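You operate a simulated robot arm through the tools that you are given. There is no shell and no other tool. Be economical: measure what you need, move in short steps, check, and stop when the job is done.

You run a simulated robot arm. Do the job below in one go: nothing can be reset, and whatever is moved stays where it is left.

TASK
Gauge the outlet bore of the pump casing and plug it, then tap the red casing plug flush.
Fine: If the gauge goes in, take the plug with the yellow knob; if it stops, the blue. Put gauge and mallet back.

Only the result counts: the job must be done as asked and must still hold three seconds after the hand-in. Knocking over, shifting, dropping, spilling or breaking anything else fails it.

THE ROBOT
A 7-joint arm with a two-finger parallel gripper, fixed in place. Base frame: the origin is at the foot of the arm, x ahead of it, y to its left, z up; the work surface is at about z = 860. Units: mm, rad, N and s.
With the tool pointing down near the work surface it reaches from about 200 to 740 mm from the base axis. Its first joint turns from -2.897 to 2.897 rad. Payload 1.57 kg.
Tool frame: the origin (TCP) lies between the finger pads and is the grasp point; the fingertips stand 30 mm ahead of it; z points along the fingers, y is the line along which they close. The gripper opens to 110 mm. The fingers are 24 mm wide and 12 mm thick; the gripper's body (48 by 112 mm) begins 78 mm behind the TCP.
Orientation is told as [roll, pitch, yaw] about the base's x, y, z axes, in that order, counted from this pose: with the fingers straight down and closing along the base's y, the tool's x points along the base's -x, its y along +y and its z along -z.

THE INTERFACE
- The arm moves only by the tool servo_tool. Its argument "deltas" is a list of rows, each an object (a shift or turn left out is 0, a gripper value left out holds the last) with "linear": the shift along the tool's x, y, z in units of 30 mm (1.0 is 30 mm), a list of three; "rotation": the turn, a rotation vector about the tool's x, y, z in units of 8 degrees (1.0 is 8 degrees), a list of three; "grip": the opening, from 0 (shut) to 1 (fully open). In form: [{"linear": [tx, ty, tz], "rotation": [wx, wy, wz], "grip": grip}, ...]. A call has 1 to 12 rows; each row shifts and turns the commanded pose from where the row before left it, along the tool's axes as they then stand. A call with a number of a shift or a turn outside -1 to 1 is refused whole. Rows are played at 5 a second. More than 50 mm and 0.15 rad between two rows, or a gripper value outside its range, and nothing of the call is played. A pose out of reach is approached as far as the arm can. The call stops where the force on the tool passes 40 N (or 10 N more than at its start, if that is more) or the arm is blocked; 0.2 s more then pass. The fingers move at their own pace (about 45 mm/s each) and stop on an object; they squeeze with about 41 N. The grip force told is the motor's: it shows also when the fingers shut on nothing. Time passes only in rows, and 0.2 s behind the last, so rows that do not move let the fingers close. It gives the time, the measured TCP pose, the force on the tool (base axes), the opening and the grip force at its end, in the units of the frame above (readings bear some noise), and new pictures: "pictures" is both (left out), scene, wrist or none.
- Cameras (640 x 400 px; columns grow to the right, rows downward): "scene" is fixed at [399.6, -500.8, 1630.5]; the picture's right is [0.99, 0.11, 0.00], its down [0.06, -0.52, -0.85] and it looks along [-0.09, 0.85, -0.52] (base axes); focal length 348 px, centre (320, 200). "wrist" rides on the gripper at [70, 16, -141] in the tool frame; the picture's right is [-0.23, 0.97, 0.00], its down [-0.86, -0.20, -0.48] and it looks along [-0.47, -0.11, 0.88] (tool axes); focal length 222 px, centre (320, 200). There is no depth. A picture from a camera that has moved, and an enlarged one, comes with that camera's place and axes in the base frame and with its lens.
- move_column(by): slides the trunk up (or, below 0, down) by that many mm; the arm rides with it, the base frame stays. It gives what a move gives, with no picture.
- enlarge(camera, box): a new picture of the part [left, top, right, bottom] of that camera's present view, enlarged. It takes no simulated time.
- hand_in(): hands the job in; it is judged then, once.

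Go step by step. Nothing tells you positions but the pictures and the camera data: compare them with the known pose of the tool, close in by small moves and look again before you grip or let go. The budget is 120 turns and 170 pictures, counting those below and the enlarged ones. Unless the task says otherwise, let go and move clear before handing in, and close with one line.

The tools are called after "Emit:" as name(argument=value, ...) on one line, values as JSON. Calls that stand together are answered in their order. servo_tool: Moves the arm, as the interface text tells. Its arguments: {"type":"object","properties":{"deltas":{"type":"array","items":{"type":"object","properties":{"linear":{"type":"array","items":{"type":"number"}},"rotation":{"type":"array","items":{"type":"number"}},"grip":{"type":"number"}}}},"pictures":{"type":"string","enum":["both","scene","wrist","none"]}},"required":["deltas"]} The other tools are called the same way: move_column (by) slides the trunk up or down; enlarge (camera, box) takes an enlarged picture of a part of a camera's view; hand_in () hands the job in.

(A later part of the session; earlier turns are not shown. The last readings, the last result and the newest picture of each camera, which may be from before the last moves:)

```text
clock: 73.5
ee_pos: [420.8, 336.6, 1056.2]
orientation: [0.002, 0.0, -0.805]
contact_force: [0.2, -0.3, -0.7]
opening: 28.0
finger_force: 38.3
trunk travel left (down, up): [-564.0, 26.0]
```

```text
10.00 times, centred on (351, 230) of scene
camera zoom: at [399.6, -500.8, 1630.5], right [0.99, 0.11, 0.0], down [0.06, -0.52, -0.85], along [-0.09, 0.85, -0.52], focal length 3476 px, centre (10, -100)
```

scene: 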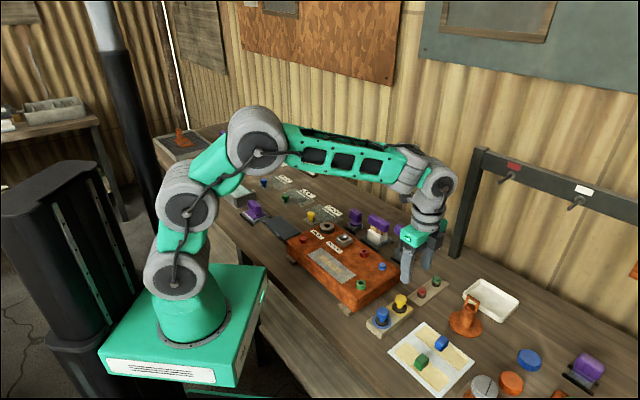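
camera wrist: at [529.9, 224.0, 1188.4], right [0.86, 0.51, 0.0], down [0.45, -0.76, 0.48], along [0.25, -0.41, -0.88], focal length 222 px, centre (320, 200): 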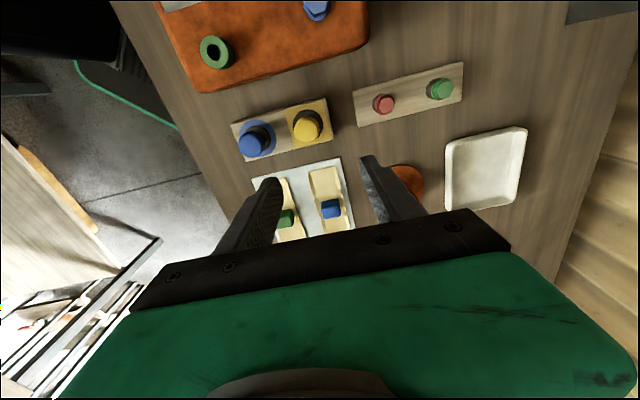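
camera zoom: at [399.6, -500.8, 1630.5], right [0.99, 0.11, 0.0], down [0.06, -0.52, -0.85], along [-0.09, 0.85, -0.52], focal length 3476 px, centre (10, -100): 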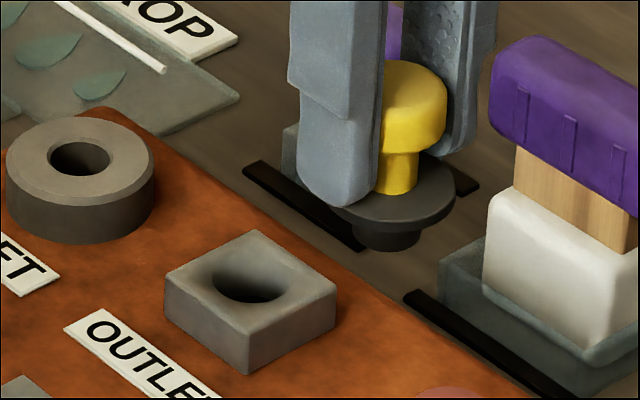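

The yellow stem is about 20 mm, slightly tapered and short, so it suits this 24 mm bore. I'll align above the outlet.

Emit:
servo_tool(deltas=[{"linear": [0.5, 0.03, 0]}, {"linear": [0.5, 0.03, 0]}, {"linear": [0.5, 0.03, 0]}, {"linear": [0.6, 0.03, 0.3]}, {"linear": [0, 0, 0.5]}, {"linear": [0, 0, 0.5]}, {"linear": [0, 0, 0]}], pictures="none")

Emit:
enlarge(camera="scene", box=[325, 210, 365, 250])

Emit:
enlarge(camera="wrist", box=[250, 110, 390, 230])

```text
clock: 75.2
ee_pos: [377.5, 383.4, 1016.6]
orientation: [0.002, -0.001, -0.805]
contact_force: [0.5, -0.4, -0.5]
opening: 28.0
finger_force: 38.0
trunk travel left (down, up): [-564.0, 26.0]
```

```text
10.00 times, centred on (345, 230) of scene
camera zoom: at [399.6, -500.8, 1630.5], right [0.99, 0.11, 0.0], down [0.06, -0.52, -0.85], along [-0.09, 0.85, -0.52], focal length 3476 px, centre (70, -100)
```

zoom: 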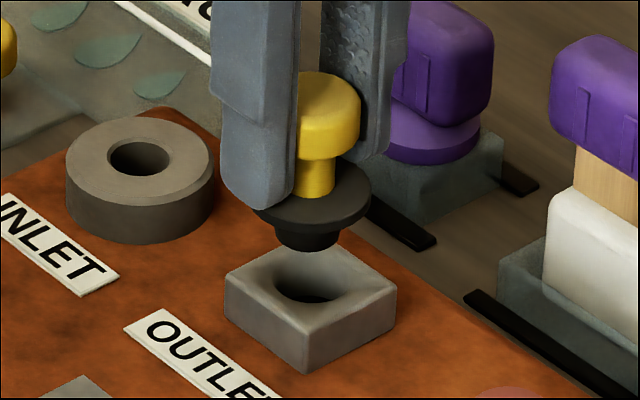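

```text
3.33 times, centred on (320, 170) of wrist
camera zoom: at [341.1, 447.0, 1159.0], right [0.86, 0.51, 0.0], down [0.45, -0.76, 0.48], along [0.24, -0.41, -0.88], focal length 740 px, centre (320, 300)
```

zoom: 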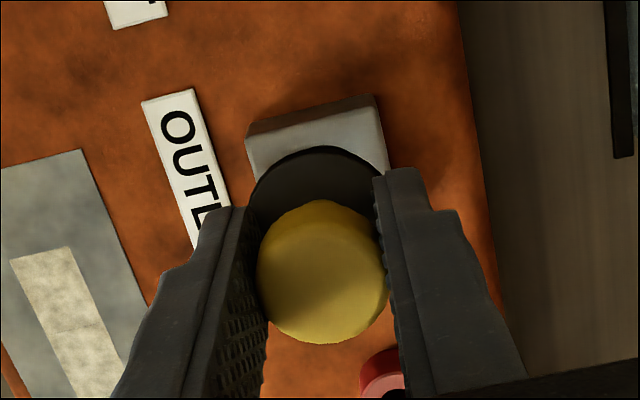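

It's aligned to within about 1 mm. I'll nudge +1 mm and lower in guarded steps.

Emit:
servo_tool(deltas=[{"linear": [0, 0.035, 0.2]}, {"linear": [0, 0, 0.15]}, {"linear": [0, 0, 0.1]}, {"linear": [0, 0, 0.1]}, {"linear": [0, 0, 0]}], pictures="none")

Emit:
enlarge(camera="scene", box=[325, 210, 365, 250])

```text
clock: 76.3
ee_pos: [380.3, 385.9, 1000.6]
orientation: [0.002, 0.0, -0.805]
contact_force: [-1.0, -0.1, -1.3]
opening: 28.2
finger_force: 38.8
trunk travel left (down, up): [-564.0, 26.0]
```

```text
10.00 times, centred on (345, 230) of scene
camera zoom: at [399.6, -500.8, 1630.5], right [0.99, 0.11, 0.0], down [0.06, -0.52, -0.85], along [-0.09, 0.85, -0.52], focal length 3476 px, centre (70, -100)
```

zoom: 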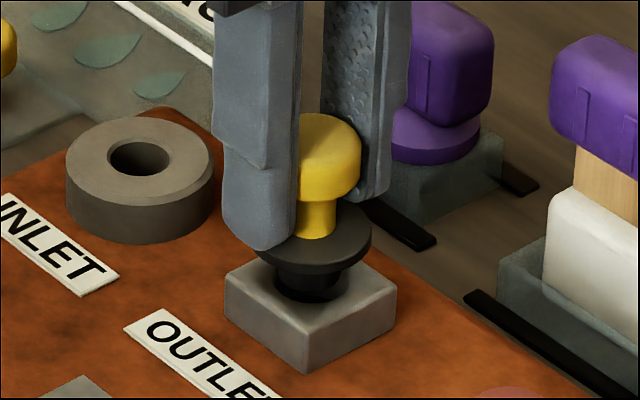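

Emit:
servo_tool(deltas=[{"linear": [0, 0, 0.1]}, {"linear": [0, 0, 0.1]}, {"linear": [0, 0, 0.08]}, {"linear": [0, 0, 0.08]}, {"linear": [0, 0, 0]}], pictures="none")

Emit:
enlarge(camera="scene", box=[325, 210, 365, 250])

```text
clock: 77.5
ee_pos: [379.7, 385.3, 991.2]
orientation: [0.002, 0.001, -0.807]
contact_force: [3.9, -2.0, 2.0]
opening: 28.2
finger_force: 37.8
trunk travel left (down, up): [-564.0, 26.0]
```

```text
10.00 times, centred on (345, 230) of scene
camera zoom: at [399.6, -500.8, 1630.5], right [0.99, 0.11, 0.0], down [0.06, -0.52, -0.85], along [-0.09, 0.85, -0.52], focal length 3476 px, centre (70, -100)
```

zoom: 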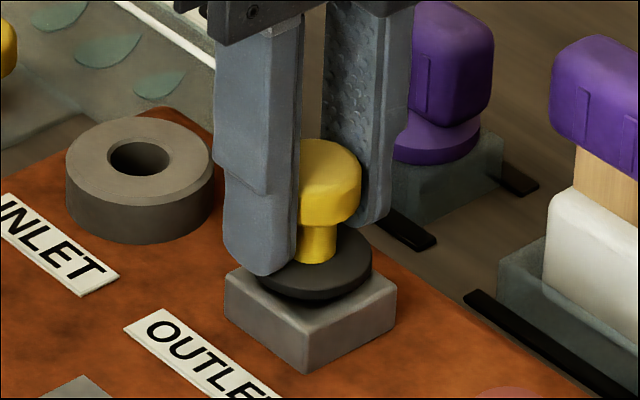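

The stem is entering and pushing lightly toward -tx, so I'll follow that by 1 mm and continue down.

Emit:
servo_tool(deltas=[{"linear": [-0.04, 0, 0]}, {"linear": [0, 0, 0.08]}, {"linear": [0, 0, 0.08]}, {"linear": [0, 0, 0.06]}, {"linear": [0, 0, 0]}], pictures="none")

Emit:
enlarge(camera="scene", box=[325, 210, 365, 250])

```text
clock: 78.8
ee_pos: [379.1, 383.8, 985.2]
orientation: [0.003, 0.001, -0.808]
contact_force: [3.4, -3.9, 10.5]
opening: 28.0
finger_force: 38.4
trunk travel left (down, up): [-564.0, 26.0]
```

```text
10.00 times, centred on (345, 230) of scene
camera zoom: at [399.6, -500.8, 1630.5], right [0.99, 0.11, 0.0], down [0.06, -0.52, -0.85], along [-0.09, 0.85, -0.52], focal length 3476 px, centre (70, -100)
```

zoom: 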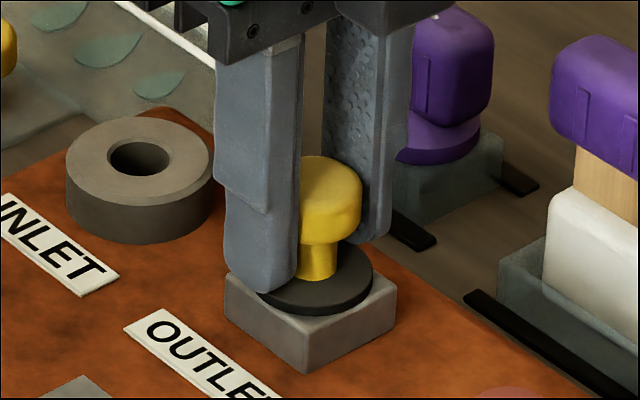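

The disc looks to be on the rim now. I'll press a little more to confirm it's seated.

Emit:
servo_tool(deltas=[{"linear": [-0.03, 0, 0.05]}, {"linear": [0, 0, 0.05]}, {"linear": [0, 0, 0.04]}, {"linear": [0, 0, 0]}], pictures="none")

Emit:
enlarge(camera="scene", box=[334, 228, 354, 250])

```text
clock: 79.5
ee_pos: [380.1, 383.6, 984.8]
orientation: [0.01, 0.002, -0.804]
contact_force: [-9.8, -7.3, 17.5]
opening: 28.3
finger_force: 38.4
trunk travel left (down, up): [-564.0, 26.0]
stopped in row 3: the force on the tool passed its limit (the readings are from after the stop); the commanded pose is now the measured one
```

```text
16.00 times, centred on (344, 239) of scene
camera zoom: at [399.6, -500.8, 1630.5], right [0.99, 0.11, 0.0], down [0.06, -0.52, -0.85], along [-0.09, 0.85, -0.52], focal length 5562 px, centre (-64, -424)
```

zoom: 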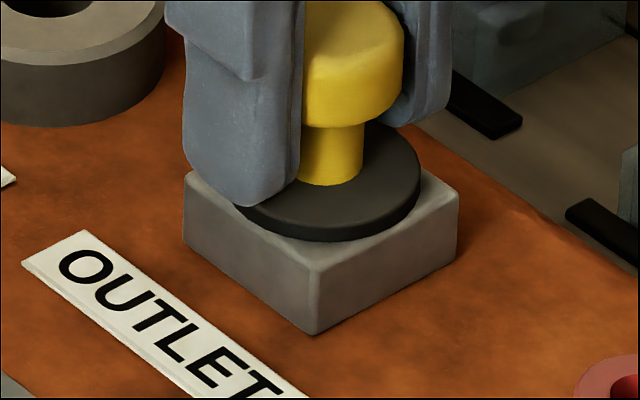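

The plug disc sits flush on the collar. I'll release and rise.

Emit:
servo_tool(deltas=[{"linear": [0, 0, 0]}, {"grip": 0.45}, {"grip": 0.55}, {"grip": 0.55}, {"linear": [0, 0, -0.4]}, {"linear": [0, 0, -0.8]}, {"linear": [0, 0, -1]}, {"linear": [0, 0, 0]}], pictures="wrist")

Emit:
enlarge(camera="scene", box=[300, 195, 420, 270])

Emit:
enlarge(camera="scene", box=[364, 208, 392, 252])

Emit:
enlarge(camera="scene", box=[292, 230, 322, 260])

```text
clock: 81.3
ee_pos: [381.4, 384.3, 1049.5]
orientation: [0.008, 0.002, -0.804]
contact_force: [0.8, 0.1, -0.5]
opening: 60.6
finger_force: 0.0
trunk travel left (down, up): [-564.0, 26.0]
camera wrist: at [343.5, 445.7, 1192.0], right [0.86, 0.51, 0.01], down [0.45, -0.76, 0.48], along [0.25, -0.41, -0.88], focal length 222 px, centre (320, 200)
```

wrist: 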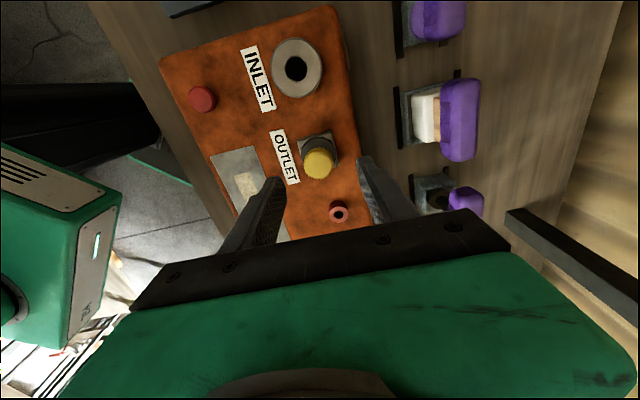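

```text
5.33 times, centred on (360, 232) of scene
camera zoom: at [399.6, -500.8, 1630.5], right [0.99, 0.11, 0.0], down [0.06, -0.52, -0.85], along [-0.09, 0.85, -0.52], focal length 1854 px, centre (107, 27)
```

zoom: 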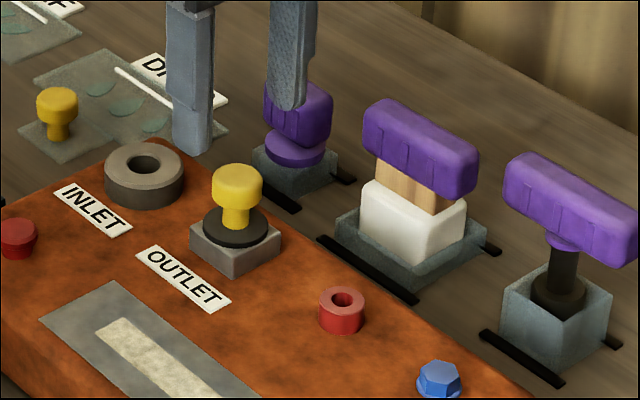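

```text
9.09 times, centred on (378, 230) of scene
camera zoom: at [399.6, -500.8, 1630.5], right [0.99, 0.11, 0.0], down [0.06, -0.52, -0.85], along [-0.09, 0.85, -0.52], focal length 3160 px, centre (-207, -73)
```

zoom: 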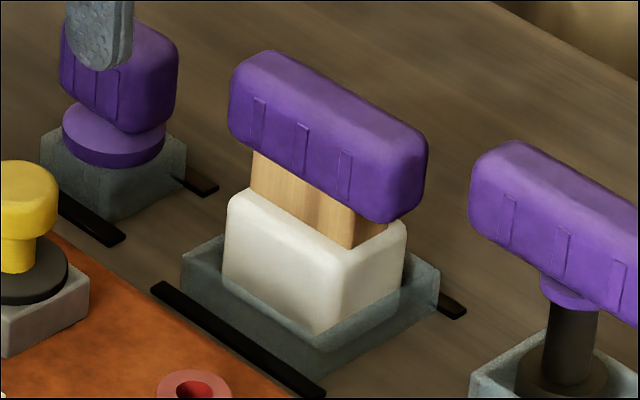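

```text
13.33 times, centred on (307, 245) of scene
camera zoom: at [399.6, -500.8, 1630.5], right [0.99, 0.11, 0.0], down [0.06, -0.52, -0.85], along [-0.09, 0.85, -0.52], focal length 4635 px, centre (493, -400)
```

zoom: 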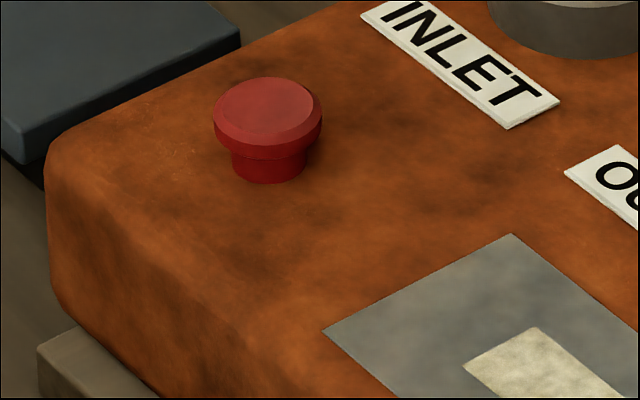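

The outlet is plugged and looks right. Next is the mallet, with its handle near (490, 485) and top at about z = 950. I'll move above it and look.

Emit:
servo_tool(deltas=[{"rotation": [-0.057, 0.01, 0]}, {"linear": [-0.01, 0.5, 0]}, {"linear": [-0.01, 0.5, 0]}, {"linear": [-0.01, 0.5, 0]}, {"linear": [-0.01, 0.5, 0]}, {"linear": [-0.01, 0.5, 0]}, {"linear": [-0.01, 0.5, 0]}, {"linear": [-0.01, 0.5, 0]}, {"linear": [-0.01, 0.5, 0]}, {"linear": [-0.01, 0.5, 0]}, {"linear": [0, 0.3, 0]}, {"linear": [0, 0, 0]}], pictures="wrist")

Emit:
enlarge(camera="wrist", box=[250, 90, 390, 230])

```text
clock: 84.0
ee_pos: [488.5, 482.6, 1050.9]
orientation: [0.018, 0.004, -0.806]
contact_force: [-0.7, -0.2, -0.5]
opening: 60.2
finger_force: 0.0
trunk travel left (down, up): [-564.0, 26.0]
camera wrist: at [449.6, 542.7, 1193.7], right [0.86, 0.51, 0.02], down [0.44, -0.76, 0.47], along [0.25, -0.4, -0.88], focal length 222 px, centre (320, 200)
```

wrist: 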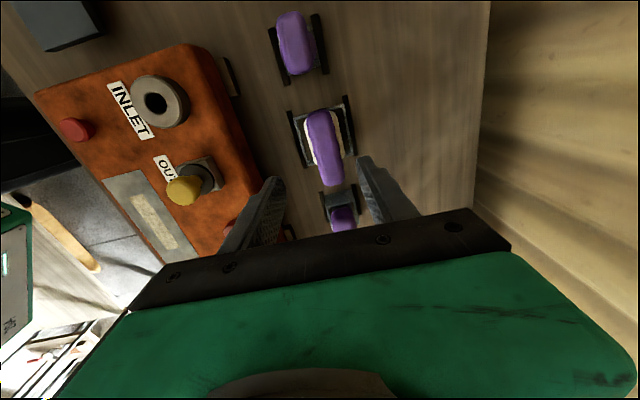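

```text
2.86 times, centred on (320, 160) of wrist
camera zoom: at [449.6, 542.7, 1193.7], right [0.86, 0.51, 0.02], down [0.44, -0.76, 0.47], along [0.25, -0.4, -0.88], focal length 635 px, centre (320, 314)
```

zoom: 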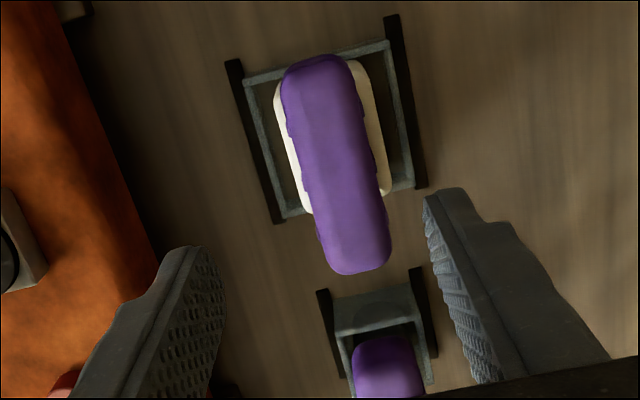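

The mallet is at (494.5, 489) with its handle along -46°. I'll fix the small roll, centre and lower with the trunk.

Emit:
servo_tool(deltas=[{"rotation": [0.13, -0.03, 0]}, {"linear": [0, 0.15, 0]}, {"linear": [0, 0.14, 0]}, {"linear": [0, 0, 0]}, {"linear": [0, 0, 0]}], pictures="none")

Emit:
move_column(by=-75)

Emit:
enlarge(camera="wrist", box=[240, 100, 400, 240])

Emit:
enlarge(camera="scene", box=[350, 190, 410, 250])

```text
clock: 85.2
ee_pos: [493.4, 487.4, 1051.5]
orientation: [-0.001, -0.002, -0.804]
contact_force: [0.5, -0.3, 0.2]
opening: 60.5
finger_force: 0.0
trunk travel left (down, up): [-564.0, 26.0]
```

```text
clock: 86.3
ee_pos: [493.1, 488.0, 977.2]
orientation: [-0.002, -0.002, -0.806]
contact_force: [-0.6, 0.9, -0.5]
opening: 60.2
finger_force: 0.0
trunk travel left (down, up): [-489.0, 101.0]
```

```text
2.86 times, centred on (320, 170) of wrist
camera zoom: at [456.3, 550.8, 1118.9], right [0.86, 0.51, 0.0], down [0.45, -0.75, 0.48], along [0.24, -0.41, -0.88], focal length 635 px, centre (320, 286)
```

zoom: 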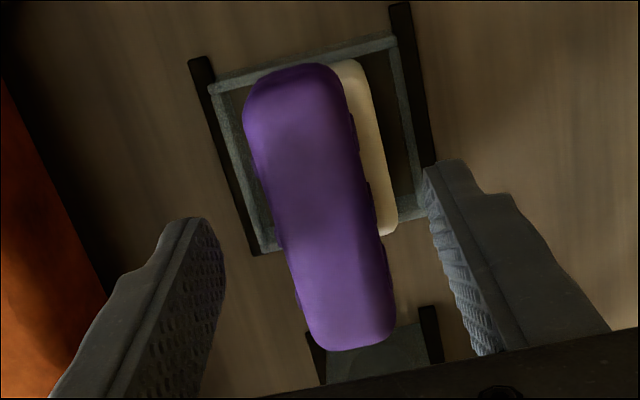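

```text
6.67 times, centred on (380, 220) of scene
camera zoom: at [399.6, -500.8, 1630.5], right [0.99, 0.11, 0.0], down [0.06, -0.52, -0.85], along [-0.09, 0.85, -0.52], focal length 2317 px, centre (-80, 67)
```

zoom: 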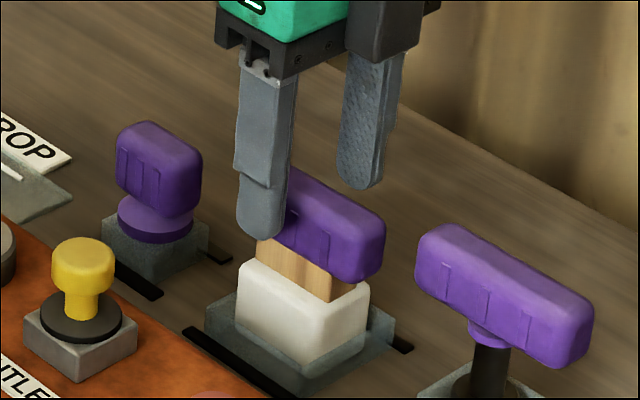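

It's centred. I'll lower 40 mm with the trunk and look.

Emit:
move_column(by=-38)

Emit:
enlarge(camera="scene", box=[350, 195, 410, 255])

Emit:
enlarge(camera="wrist", box=[240, 120, 400, 260])

```text
clock: 87.1
ee_pos: [492.9, 488.2, 938.7]
orientation: [-0.002, -0.001, -0.806]
contact_force: [0.0, -1.4, -0.2]
opening: 60.6
finger_force: 0.0
trunk travel left (down, up): [-451.0, 139.0]
```

```text
6.67 times, centred on (380, 225) of scene
camera zoom: at [399.6, -500.8, 1630.5], right [0.99, 0.11, 0.0], down [0.06, -0.52, -0.85], along [-0.09, 0.85, -0.52], focal length 2317 px, centre (-80, 33)
```

zoom: 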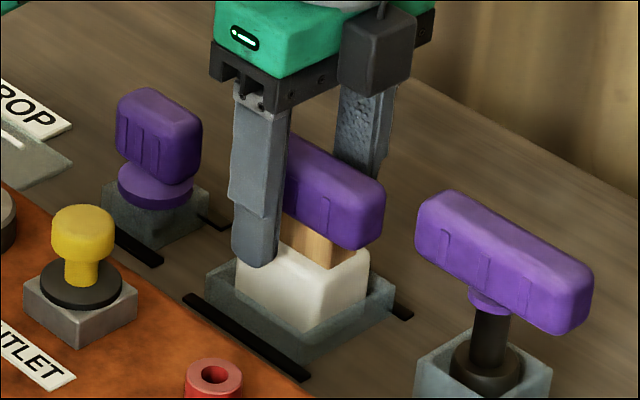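

```text
2.86 times, centred on (320, 190) of wrist
camera zoom: at [456.3, 550.8, 1080.9], right [0.86, 0.51, 0.0], down [0.45, -0.75, 0.48], along [0.24, -0.41, -0.88], focal length 635 px, centre (320, 229)
```

zoom: 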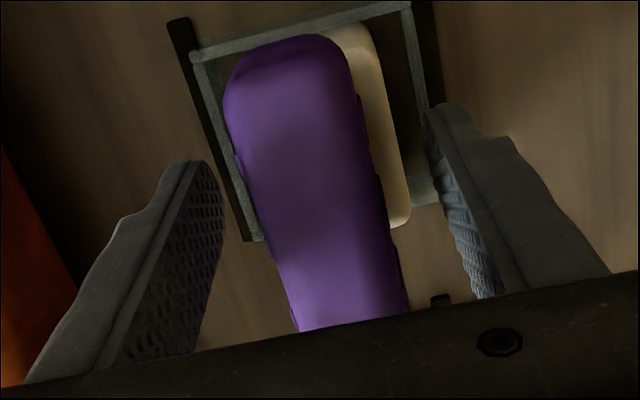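

The fingers straddle the handle and look clear. I'll close with a long wait, then lift slightly.

Emit:
servo_tool(deltas=[{"grip": 0.0}, {"grip": 0.0}, {"grip": 0.0}, {"grip": 0.0}, {"grip": 0.0}, {"grip": 0.0}, {"grip": 0.0}, {"grip": 0.0}], pictures="none")

Emit:
move_column(by=8)

Emit:
enlarge(camera="scene", box=[350, 195, 410, 255])

```text
clock: 88.9
ee_pos: [493.9, 488.7, 940.3]
orientation: [0.002, 0.002, -0.804]
contact_force: [8.6, 6.9, 15.4]
opening: 27.9
finger_force: 38.3
trunk travel left (down, up): [-451.0, 139.0]
```

```text
clock: 89.5
ee_pos: [491.1, 487.7, 943.8]
orientation: [-0.007, -0.003, -0.805]
contact_force: [0.3, 0.4, -4.4]
opening: 27.7
finger_force: 38.0
trunk travel left (down, up): [-459.0, 131.0]
```

```text
6.67 times, centred on (380, 225) of scene
camera zoom: at [399.6, -500.8, 1630.5], right [0.99, 0.11, 0.0], down [0.06, -0.52, -0.85], along [-0.09, 0.85, -0.52], focal length 2317 px, centre (-80, 33)
```

zoom: 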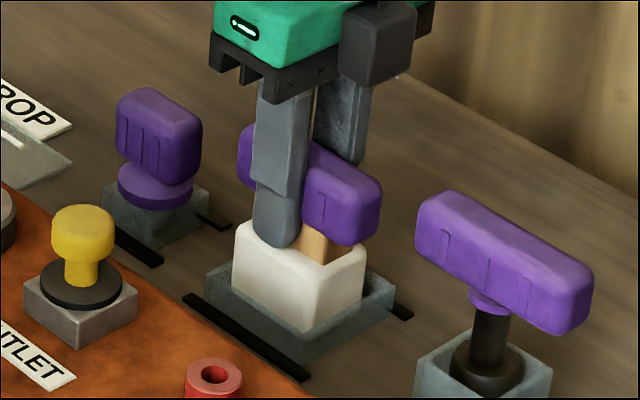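

The mallet is in hand at about 4.4 N. I'll lift it with the trunk and check the head geometry.

Emit:
move_column(by=115)

Emit:
enlarge(camera="scene", box=[345, 150, 425, 250])

```text
clock: 90.9
ee_pos: [494.2, 488.5, 1061.3]
orientation: [-0.001, -0.003, -0.804]
contact_force: [0.2, 0.3, -5.4]
opening: 27.4
finger_force: 38.1
trunk travel left (down, up): [-574.0, 16.0]
```

```text
4.00 times, centred on (385, 200) of scene
camera zoom: at [399.6, -500.8, 1630.5], right [0.99, 0.11, 0.0], down [0.06, -0.52, -0.85], along [-0.09, 0.85, -0.52], focal length 1390 px, centre (60, 200)
```

zoom: 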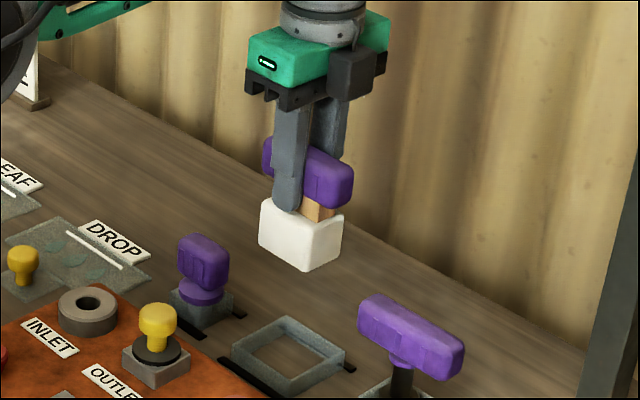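

The red plug is at about (250.5, 371.6), with its top near z = 946. I'll carry the mallet there, raising it first to clear the yellow knob.

Emit:
servo_tool(deltas=[{"linear": [0, -0.4, 0]}, {"linear": [0, -0.6, -0.4]}, {"linear": [0, -0.8, -0.6]}, {"linear": [0.2, -0.8, -0.6]}, {"linear": [0.4, -0.8, 0]}, {"linear": [0.4, -0.8, 0]}, {"linear": [0.4, -0.8, 0]}, {"linear": [0.4, -0.8, 0]}, {"linear": [0.4, -0.8, 0]}, {"linear": [0.3, -0.8, 0]}, {"linear": [0.2, -0.65, 0]}, {"linear": [0.12, -0.5, 0]}], pictures="none")

Emit:
servo_tool(deltas=[{"linear": [0, 0, 0]}], pictures="both")

Emit:
enlarge(camera="scene", box=[270, 190, 350, 270])

```text
clock: 93.5
ee_pos: [249.1, 371.3, 1109.3]
orientation: [-0.001, -0.002, -0.805]
contact_force: [0.2, 0.2, -4.4]
opening: 28.0
finger_force: 38.1
trunk travel left (down, up): [-574.0, 16.0]
```

```text
clock: 93.9
ee_pos: [248.6, 370.4, 1108.6]
orientation: [-0.002, 0.0, -0.803]
contact_force: [-0.1, -0.8, -4.3]
opening: 27.8
finger_force: 37.9
trunk travel left (down, up): [-574.0, 16.0]
camera wrist: at [212.5, 433.8, 1251.4], right [0.86, 0.51, 0.0], down [0.45, -0.75, 0.48], along [0.24, -0.41, -0.88], focal length 222 px, centre (320, 200)
```

scene: 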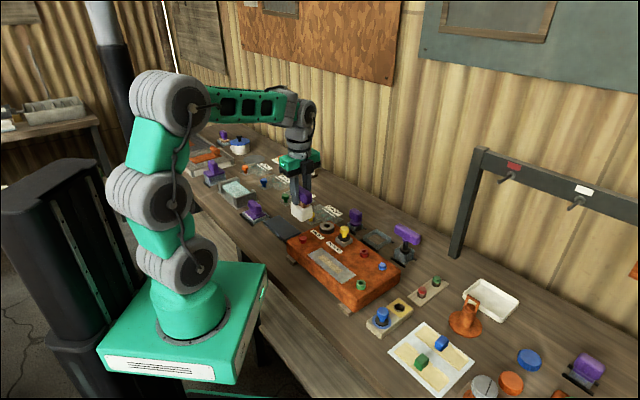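
wrist: 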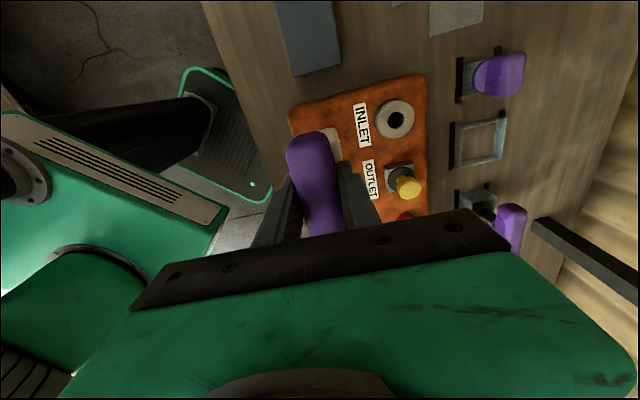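

```text
5.00 times, centred on (310, 230) of scene
camera zoom: at [399.6, -500.8, 1630.5], right [0.99, 0.11, 0.0], down [0.06, -0.52, -0.85], along [-0.09, 0.85, -0.52], focal length 1738 px, centre (370, 50)
```

zoom: 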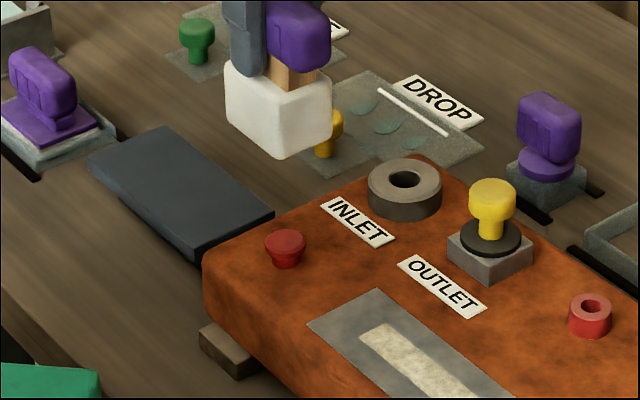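

The mallet head is over the plug, within 2 mm. I'll descend to just above the plug.

Emit:
servo_tool(deltas=[{"linear": [0, 0.06, 0.6]}, {"linear": [0, 0, 0.6]}, {"linear": [0, 0, 0.6]}, {"linear": [0, 0, 0.6]}, {"linear": [0, 0, 0]}], pictures="none")

Emit:
enlarge(camera="scene", box=[285, 215, 330, 260])

```text
clock: 95.1
ee_pos: [251.0, 372.2, 1038.1]
orientation: [-0.001, 0.0, -0.805]
contact_force: [-1.1, 0.3, -5.0]
opening: 27.8
finger_force: 38.0
trunk travel left (down, up): [-574.0, 16.0]
```

```text
8.89 times, centred on (308, 238) of scene
camera zoom: at [399.6, -500.8, 1630.5], right [0.99, 0.11, 0.0], down [0.06, -0.52, -0.85], along [-0.09, 0.85, -0.52], focal length 3090 px, centre (431, -133)
```

zoom: 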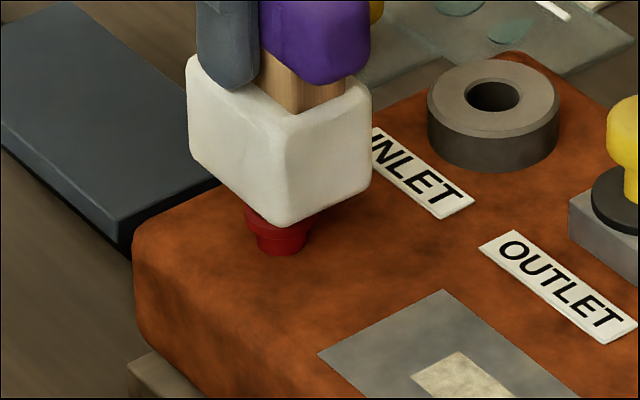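

Emit:
servo_tool(deltas=[{"linear": [0, 0, 0.2]}, {"linear": [0, 0, 0.15]}, {"linear": [0, 0, 0.1]}, {"linear": [0, 0, 0.1]}, {"linear": [0, 0, 0.1]}, {"linear": [0, 0, 0]}], pictures="none")

Emit:
enlarge(camera="scene", box=[285, 215, 330, 260])

```text
clock: 96.5
ee_pos: [253.8, 374.6, 1026.1]
orientation: [0.014, 0.003, -0.805]
contact_force: [-3.2, -6.7, 16.1]
opening: 27.7
finger_force: 38.3
trunk travel left (down, up): [-574.0, 16.0]
stopped in row 6: the force on the tool passed its limit (the readings are from after the stop); the commanded pose is now the measured one
```

```text
8.89 times, centred on (308, 238) of scene
camera zoom: at [399.6, -500.8, 1630.5], right [0.99, 0.11, 0.0], down [0.06, -0.52, -0.85], along [-0.09, 0.85, -0.52], focal length 3090 px, centre (431, -133)
```

zoom: 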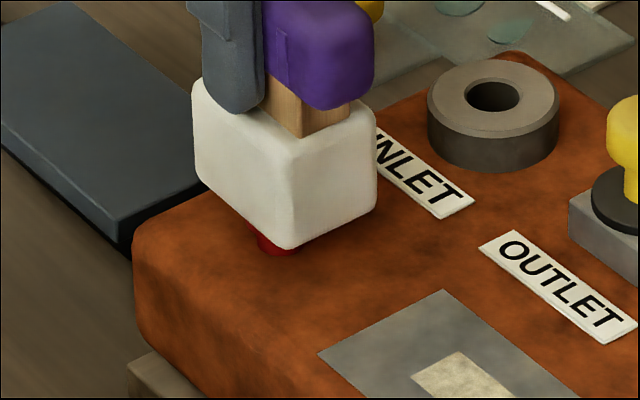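

It made contact at about 1026 and stopped on force. I'll back off, re-centre, level, and then tap with a faster short stroke.

Emit:
servo_tool(deltas=[{"linear": [0, 0, -0.4]}, {"linear": [0, 0, -0.5], "rotation": [0.1, -0.02, 0]}, {"linear": [0, -0.12, 0]}, {"linear": [0, 0, 0]}, {"linear": [0, 0, 0]}], pictures="none")

Emit:
enlarge(camera="scene", box=[285, 215, 330, 260])

```text
clock: 97.7
ee_pos: [248.9, 371.8, 1048.1]
orientation: [-0.011, -0.001, -0.803]
contact_force: [0.7, 0.6, -4.1]
opening: 27.7
finger_force: 38.1
trunk travel left (down, up): [-574.0, 16.0]
```

```text
8.89 times, centred on (308, 238) of scene
camera zoom: at [399.6, -500.8, 1630.5], right [0.99, 0.11, 0.0], down [0.06, -0.52, -0.85], along [-0.09, 0.85, -0.52], focal length 3090 px, centre (431, -133)
```

zoom: 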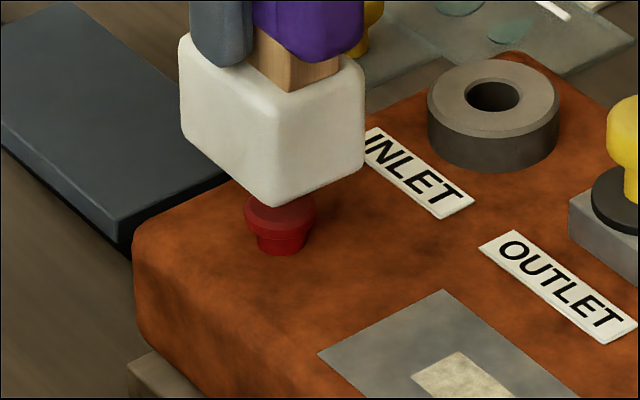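

The plug hasn't moved yet. I'll centre and tap with a quick stroke.

Emit:
servo_tool(deltas=[{"linear": [0, 0.09, 0], "rotation": [-0.08, 0, 0]}, {"linear": [0, 0, 0]}, {"linear": [0, 0, 1]}, {"linear": [0, 0, 0.5]}, {"linear": [0, 0, -0.3]}], pictures="none")

Emit:
servo_tool(deltas=[{"linear": [0, 0, -0.5]}, {"linear": [0, 0, -0.4]}, {"linear": [0, 0, 0]}], pictures="none")

Emit:
enlarge(camera="scene", box=[285, 215, 330, 260])

```text
clock: 98.7
ee_pos: [257.9, 381.6, 1023.2]
orientation: [0.036, 0.01, -0.805]
contact_force: [-3.5, -9.1, 45.4]
opening: 28.2
finger_force: 37.8
trunk travel left (down, up): [-574.0, 16.0]
stopped in row 5: the force on the tool passed its limit (the readings are from after the stop); the commanded pose is now the measured one
```

```text
clock: 99.5
ee_pos: [255.8, 378.4, 1043.5]
orientation: [0.022, 0.005, -0.805]
contact_force: [1.3, -0.3, -3.9]
opening: 27.7
finger_force: 38.2
trunk travel left (down, up): [-574.0, 16.0]
```

```text
8.89 times, centred on (308, 238) of scene
camera zoom: at [399.6, -500.8, 1630.5], right [0.99, 0.11, 0.0], down [0.06, -0.52, -0.85], along [-0.09, 0.85, -0.52], focal length 3090 px, centre (431, -133)
```

zoom: 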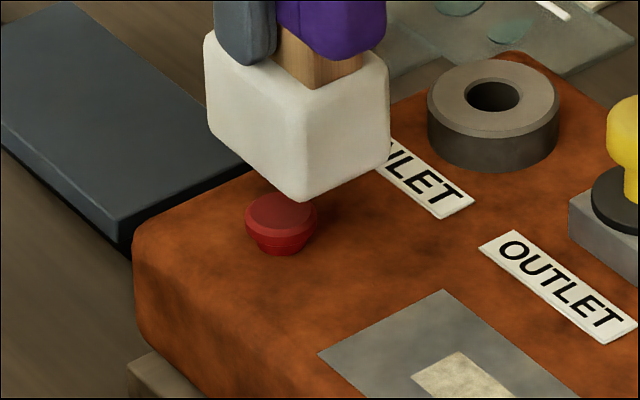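

The tap drove it partly down, but the head slid outward. I'll re-centre, level and tap again.

Emit:
servo_tool(deltas=[{"linear": [-0.04, -0.3, 0], "rotation": [0.16, -0.035, 0]}, {"linear": [0, 0, 0]}, {"linear": [0, 0, 0]}], pictures="none")

Emit:
enlarge(camera="scene", box=[285, 215, 330, 260])

```text
clock: 100.3
ee_pos: [249.9, 372.4, 1043.6]
orientation: [0.001, 0.002, -0.803]
contact_force: [-0.5, 0.8, -4.4]
opening: 28.0
finger_force: 38.0
trunk travel left (down, up): [-574.0, 16.0]
```

```text
8.89 times, centred on (308, 238) of scene
camera zoom: at [399.6, -500.8, 1630.5], right [0.99, 0.11, 0.0], down [0.06, -0.52, -0.85], along [-0.09, 0.85, -0.52], focal length 3090 px, centre (431, -133)
```

zoom: 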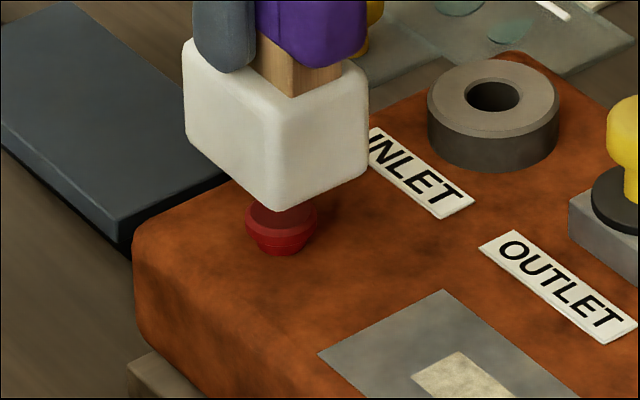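

Emit:
servo_tool(deltas=[{"linear": [0, 0, 1]}, {"linear": [0, 0, 0.5]}], pictures="none")

Emit:
servo_tool(deltas=[{"linear": [0, 0, -0.5]}, {"linear": [0, 0, -0.4]}, {"linear": [0, 0, 0]}], pictures="none")

Emit:
enlarge(camera="scene", box=[285, 215, 330, 260])

```text
clock: 100.9
ee_pos: [251.0, 374.4, 1017.4]
orientation: [0.023, 0.007, -0.807]
contact_force: [-9.1, -16.8, 27.6]
opening: 27.9
finger_force: 38.2
trunk travel left (down, up): [-574.0, 16.0]
stopped in row 2: the force on the tool passed its limit (the readings are from after the stop); the commanded pose is now the measured one
```

```text
clock: 101.7
ee_pos: [253.0, 377.9, 1042.8]
orientation: [0.022, 0.008, -0.806]
contact_force: [-0.2, -0.7, -4.3]
opening: 27.9
finger_force: 37.8
trunk travel left (down, up): [-574.0, 16.0]
```

```text
8.89 times, centred on (308, 238) of scene
camera zoom: at [399.6, -500.8, 1630.5], right [0.99, 0.11, 0.0], down [0.06, -0.52, -0.85], along [-0.09, 0.85, -0.52], focal length 3090 px, centre (431, -133)
```

zoom: 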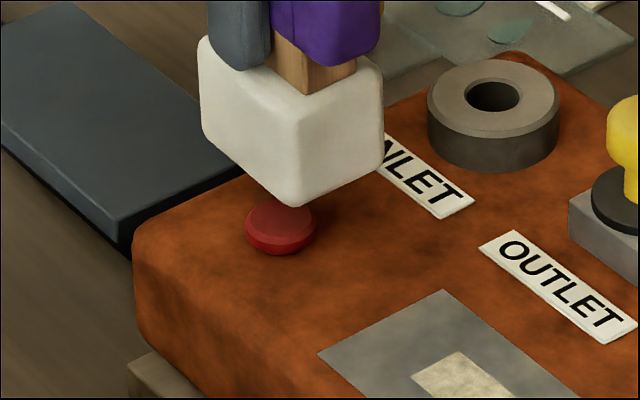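

The cap now looks down on the casing. I'll take a closer look.

Emit:
enlarge(camera="scene", box=[295, 232, 312, 248])

```text
16.00 times, centred on (304, 240) of scene
camera zoom: at [399.6, -500.8, 1630.5], right [0.99, 0.11, 0.0], down [0.06, -0.52, -0.85], along [-0.09, 0.85, -0.52], focal length 5562 px, centre (584, -440)
```

zoom: 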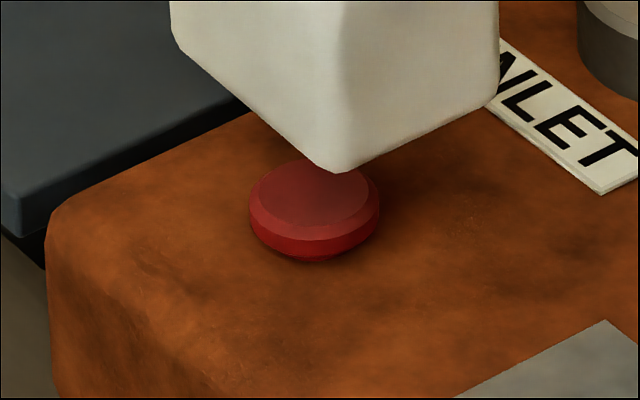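

About 4 mm remain. I'll re-centre and tap again.

Emit:
servo_tool(deltas=[{"linear": [-0.08, -0.28, 0], "rotation": [0.16, -0.05, 0]}, {"linear": [0, 0, 0]}, {"linear": [0, 0, 0]}], pictures="none")

Emit:
servo_tool(deltas=[{"linear": [0, 0, 1]}, {"linear": [0, 0, 0.7]}], pictures="none")

Emit:
servo_tool(deltas=[{"linear": [0, 0, -0.6]}, {"linear": [0, 0, -0.5]}, {"linear": [0, 0, 0]}], pictures="none")

Emit:
enlarge(camera="scene", box=[295, 232, 312, 248])

```text
clock: 102.5
ee_pos: [249.1, 369.8, 1041.6]
orientation: [0.0, 0.0, -0.805]
contact_force: [0.6, 0.6, -4.4]
opening: 27.6
finger_force: 38.5
trunk travel left (down, up): [-574.0, 16.0]
```

```text
clock: 103.1
ee_pos: [253.9, 376.7, 1017.3]
orientation: [0.032, 0.01, -0.807]
contact_force: [-3.3, -8.6, 21.1]
opening: 28.0
finger_force: 38.4
trunk travel left (down, up): [-574.0, 16.0]
stopped in row 2: the force on the tool passed its limit (the readings are from after the stop); the commanded pose is now the measured one
```

```text
clock: 103.9
ee_pos: [250.5, 375.0, 1042.8]
orientation: [0.024, 0.009, -0.807]
contact_force: [0.8, 0.2, -3.8]
opening: 27.8
finger_force: 37.9
trunk travel left (down, up): [-574.0, 16.0]
```

```text
16.00 times, centred on (304, 240) of scene
camera zoom: at [399.6, -500.8, 1630.5], right [0.99, 0.11, 0.0], down [0.06, -0.52, -0.85], along [-0.09, 0.85, -0.52], focal length 5562 px, centre (584, -440)
```

zoom: 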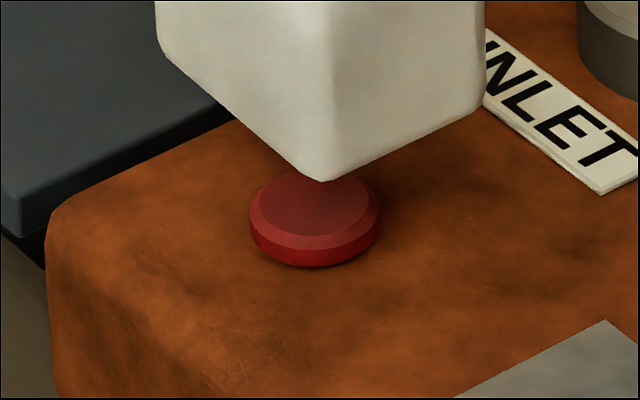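

It went down further. I'll give it another tap to see whether it still moves.

Emit:
servo_tool(deltas=[{"linear": [-0.05, -0.22, 0], "rotation": [0.17, -0.06, 0]}, {"linear": [0, 0, 0]}, {"linear": [0, 0, 0]}], pictures="none")

Emit:
servo_tool(deltas=[{"linear": [0, 0, 1]}, {"linear": [0, 0, 0.8]}], pictures="none")

Emit:
servo_tool(deltas=[{"linear": [0, 0, -0.7]}, {"linear": [0, 0, -0.6]}, {"linear": [0, 0, 0]}], pictures="none")

Emit:
enlarge(camera="scene", box=[295, 232, 312, 248])

```text
clock: 104.7
ee_pos: [248.6, 369.0, 1044.1]
orientation: [0.0, 0.001, -0.807]
contact_force: [0.5, 0.1, -4.5]
opening: 27.7
finger_force: 37.8
trunk travel left (down, up): [-574.0, 16.0]
```

```text
clock: 105.3
ee_pos: [252.9, 377.4, 1017.7]
orientation: [0.033, 0.01, -0.806]
contact_force: [-4.0, -7.8, 21.6]
opening: 28.1
finger_force: 38.7
trunk travel left (down, up): [-574.0, 16.0]
stopped in row 2: the force on the tool passed its limit (the readings are from after the stop); the commanded pose is now the measured one
```

```text
clock: 106.1
ee_pos: [251.8, 373.8, 1050.7]
orientation: [0.024, 0.01, -0.806]
contact_force: [0.5, 0.4, -5.0]
opening: 27.8
finger_force: 37.8
trunk travel left (down, up): [-574.0, 16.0]
```

```text
16.00 times, centred on (304, 240) of scene
camera zoom: at [399.6, -500.8, 1630.5], right [0.99, 0.11, 0.0], down [0.06, -0.52, -0.85], along [-0.09, 0.85, -0.52], focal length 5562 px, centre (584, -440)
```

zoom: 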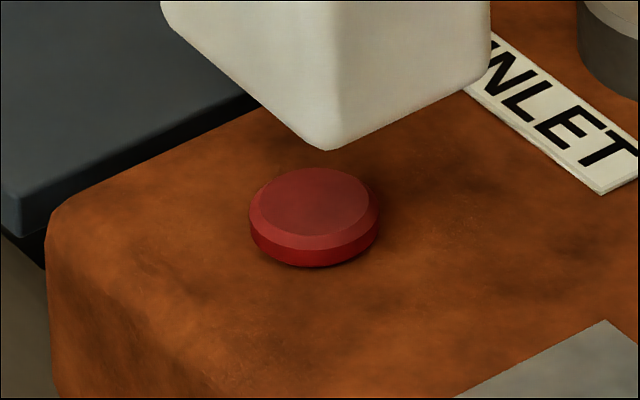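

No further change, so the red plug is down flush on the casing. I'll level, raise and carry the mallet back to its tray.

Emit:
servo_tool(deltas=[{"linear": [0, 0, -0.9], "rotation": [0.17, -0.07, 0]}, {"linear": [0, 0, -0.9]}, {"linear": [-0.3, 0.6, 0]}, {"linear": [-0.4, 0.8, 0]}, {"linear": [-0.4, 0.8, 0]}, {"linear": [-0.4, 0.8, 0]}, {"linear": [-0.4, 0.8, 0]}, {"linear": [-0.4, 0.8, 0]}, {"linear": [-0.3, 0.8, 0]}, {"linear": [-0.1, 0.7, 0]}, {"linear": [0, 0, 0]}], pictures="none")

Emit:
enlarge(camera="scene", box=[280, 150, 420, 270])

```text
clock: 108.5
ee_pos: [439.4, 443.6, 1104.0]
orientation: [0.0, -0.001, -0.808]
contact_force: [-0.1, -0.6, -3.7]
opening: 28.0
finger_force: 38.4
trunk travel left (down, up): [-574.0, 16.0]
```

```text
3.33 times, centred on (350, 210) of scene
camera zoom: at [399.6, -500.8, 1630.5], right [0.99, 0.11, 0.0], down [0.06, -0.52, -0.85], along [-0.09, 0.85, -0.52], focal length 1159 px, centre (220, 167)
```

zoom: 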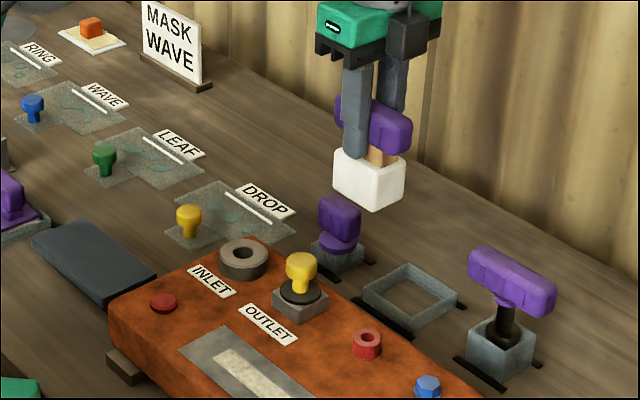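

Emit:
servo_tool(deltas=[{"linear": [0, 0, 0.7]}, {"linear": [0, 0.2, 0.7]}, {"linear": [-0.03, 0.4, 0]}, {"linear": [-0.03, 0.4, 0]}, {"linear": [-0.03, 0.4, 0]}, {"linear": [-0.03, 0.4, 0]}, {"linear": [-0.03, 0.35, 0]}, {"linear": [-0.02, 0.2, 0]}, {"linear": [0, 0, 0]}, {"linear": [0, 0, 0]}], pictures="none")

Emit:
servo_tool(deltas=[{"linear": [0, 0, 0]}], pictures="none")

```text
clock: 110.7
ee_pos: [493.4, 488.1, 1062.2]
orientation: [0.002, -0.002, -0.808]
contact_force: [0.1, 0.5, -4.5]
opening: 27.5
finger_force: 37.7
trunk travel left (down, up): [-574.0, 16.0]
```

```text
clock: 111.1
ee_pos: [493.5, 487.6, 1062.1]
orientation: [-0.001, -0.001, -0.806]
contact_force: [0.1, -0.2, -4.4]
opening: 27.9
finger_force: 38.1
trunk travel left (down, up): [-574.0, 16.0]
```

Positioned over the tray. I'll lower 90 mm with the trunk and check alignment.

Emit:
move_column(by=-92)

Emit:
enlarge(camera="scene", box=[357, 200, 402, 250])

Emit:
enlarge(camera="wrist", box=[240, 90, 400, 240])

```text
clock: 112.3
ee_pos: [493.3, 488.1, 970.7]
orientation: [0.002, -0.002, -0.805]
contact_force: [0.4, -0.4, -4.6]
opening: 27.8
finger_force: 37.8
trunk travel left (down, up): [-482.0, 108.0]
```

```text
8.00 times, centred on (380, 225) of scene
camera zoom: at [399.6, -500.8, 1630.5], right [0.99, 0.11, 0.0], down [0.06, -0.52, -0.85], along [-0.09, 0.85, -0.52], focal length 2781 px, centre (-156, 0)
```

zoom: 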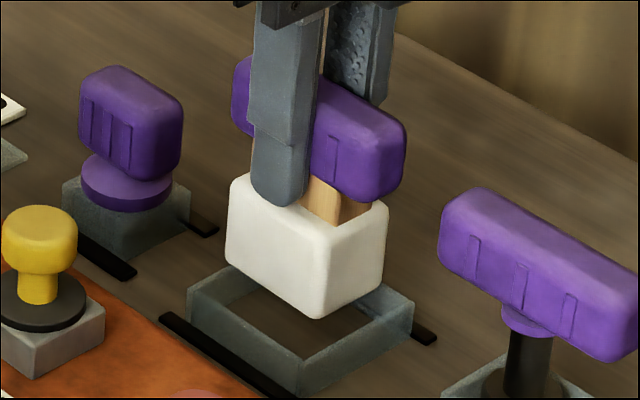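

```text
2.67 times, centred on (320, 165) of wrist
camera zoom: at [456.2, 550.6, 1112.8], right [0.86, 0.51, 0.0], down [0.45, -0.76, 0.48], along [0.25, -0.41, -0.88], focal length 592 px, centre (320, 293)
```

zoom: 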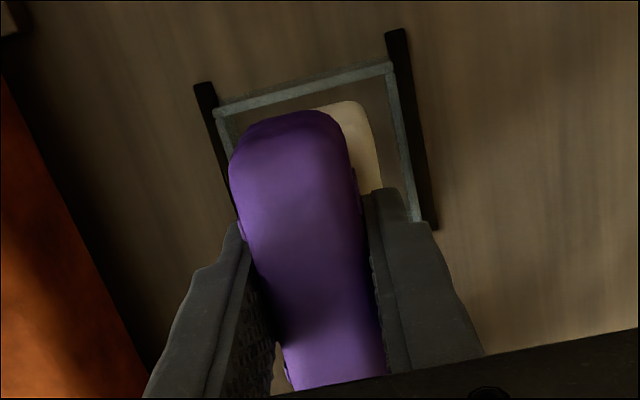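

It's aligned within a millimetre. I'll lower further.

Emit:
move_column(by=-27)

Emit:
enlarge(camera="scene", box=[357, 200, 402, 250])

```text
clock: 113.1
ee_pos: [494.6, 489.4, 943.5]
orientation: [0.0, -0.002, -0.807]
contact_force: [0.6, 0.5, -3.9]
opening: 28.1
finger_force: 38.0
trunk travel left (down, up): [-455.0, 135.0]
```

```text
8.00 times, centred on (380, 225) of scene
camera zoom: at [399.6, -500.8, 1630.5], right [0.99, 0.11, 0.0], down [0.06, -0.52, -0.85], along [-0.09, 0.85, -0.52], focal length 2781 px, centre (-156, 0)
```

zoom: 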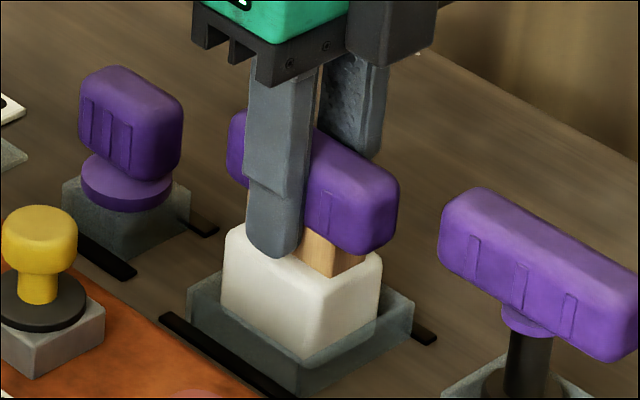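

Emit:
servo_tool(deltas=[{"linear": [0, 0, 0.05]}, {"linear": [0, 0, 0.05]}, {"linear": [0, 0, 0.03]}, {"linear": [0, 0, 0]}], pictures="none")

```text
clock: 114.1
ee_pos: [492.9, 488.2, 941.5]
orientation: [0.001, -0.002, -0.807]
contact_force: [-2.7, -3.0, 0.2]
opening: 27.8
finger_force: 37.8
trunk travel left (down, up): [-455.0, 135.0]
```

It's nearly fully supported. I'll lower 1.5 mm more, release and rise.

Emit:
servo_tool(deltas=[{"linear": [0, 0, 0.04]}, {"linear": [0, 0, 0]}, {"grip": 0.45}, {"grip": 0.55}, {"grip": 0.55}, {"grip": 0.55}], pictures="none")

Emit:
move_column(by=110)

Emit:
enlarge(camera="scene", box=[340, 190, 420, 260])

Emit:
enlarge(camera="scene", box=[364, 208, 392, 252])

```text
clock: 115.5
ee_pos: [492.7, 487.2, 937.5]
orientation: [0.002, -0.001, -0.806]
contact_force: [-0.2, -0.1, -0.4]
opening: 60.7
finger_force: 0.0
trunk travel left (down, up): [-455.0, 135.0]
```

```text
clock: 116.9
ee_pos: [493.5, 488.6, 1049.0]
orientation: [0.0, -0.002, -0.805]
contact_force: [0.0, 0.2, 0.2]
opening: 60.5
finger_force: 0.1
trunk travel left (down, up): [-565.0, 25.0]
```

```text
5.71 times, centred on (380, 225) of scene
camera zoom: at [399.6, -500.8, 1630.5], right [0.99, 0.11, 0.0], down [0.06, -0.52, -0.85], along [-0.09, 0.85, -0.52], focal length 1986 px, centre (-23, 57)
```

zoom: 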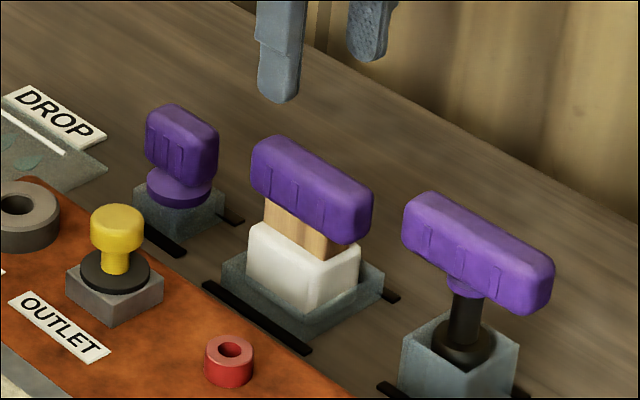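

```text
9.09 times, centred on (378, 230) of scene
camera zoom: at [399.6, -500.8, 1630.5], right [0.99, 0.11, 0.0], down [0.06, -0.52, -0.85], along [-0.09, 0.85, -0.52], focal length 3160 px, centre (-207, -73)
```

zoom: 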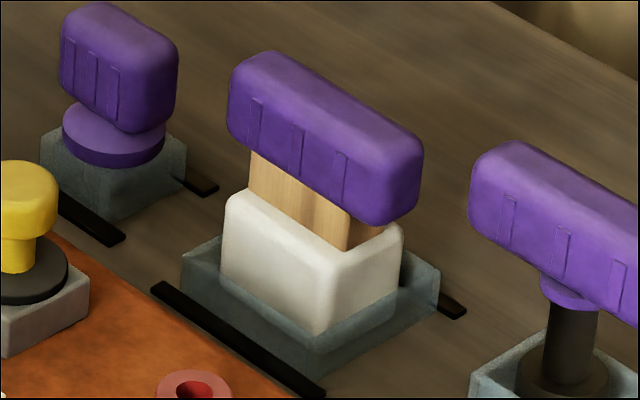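

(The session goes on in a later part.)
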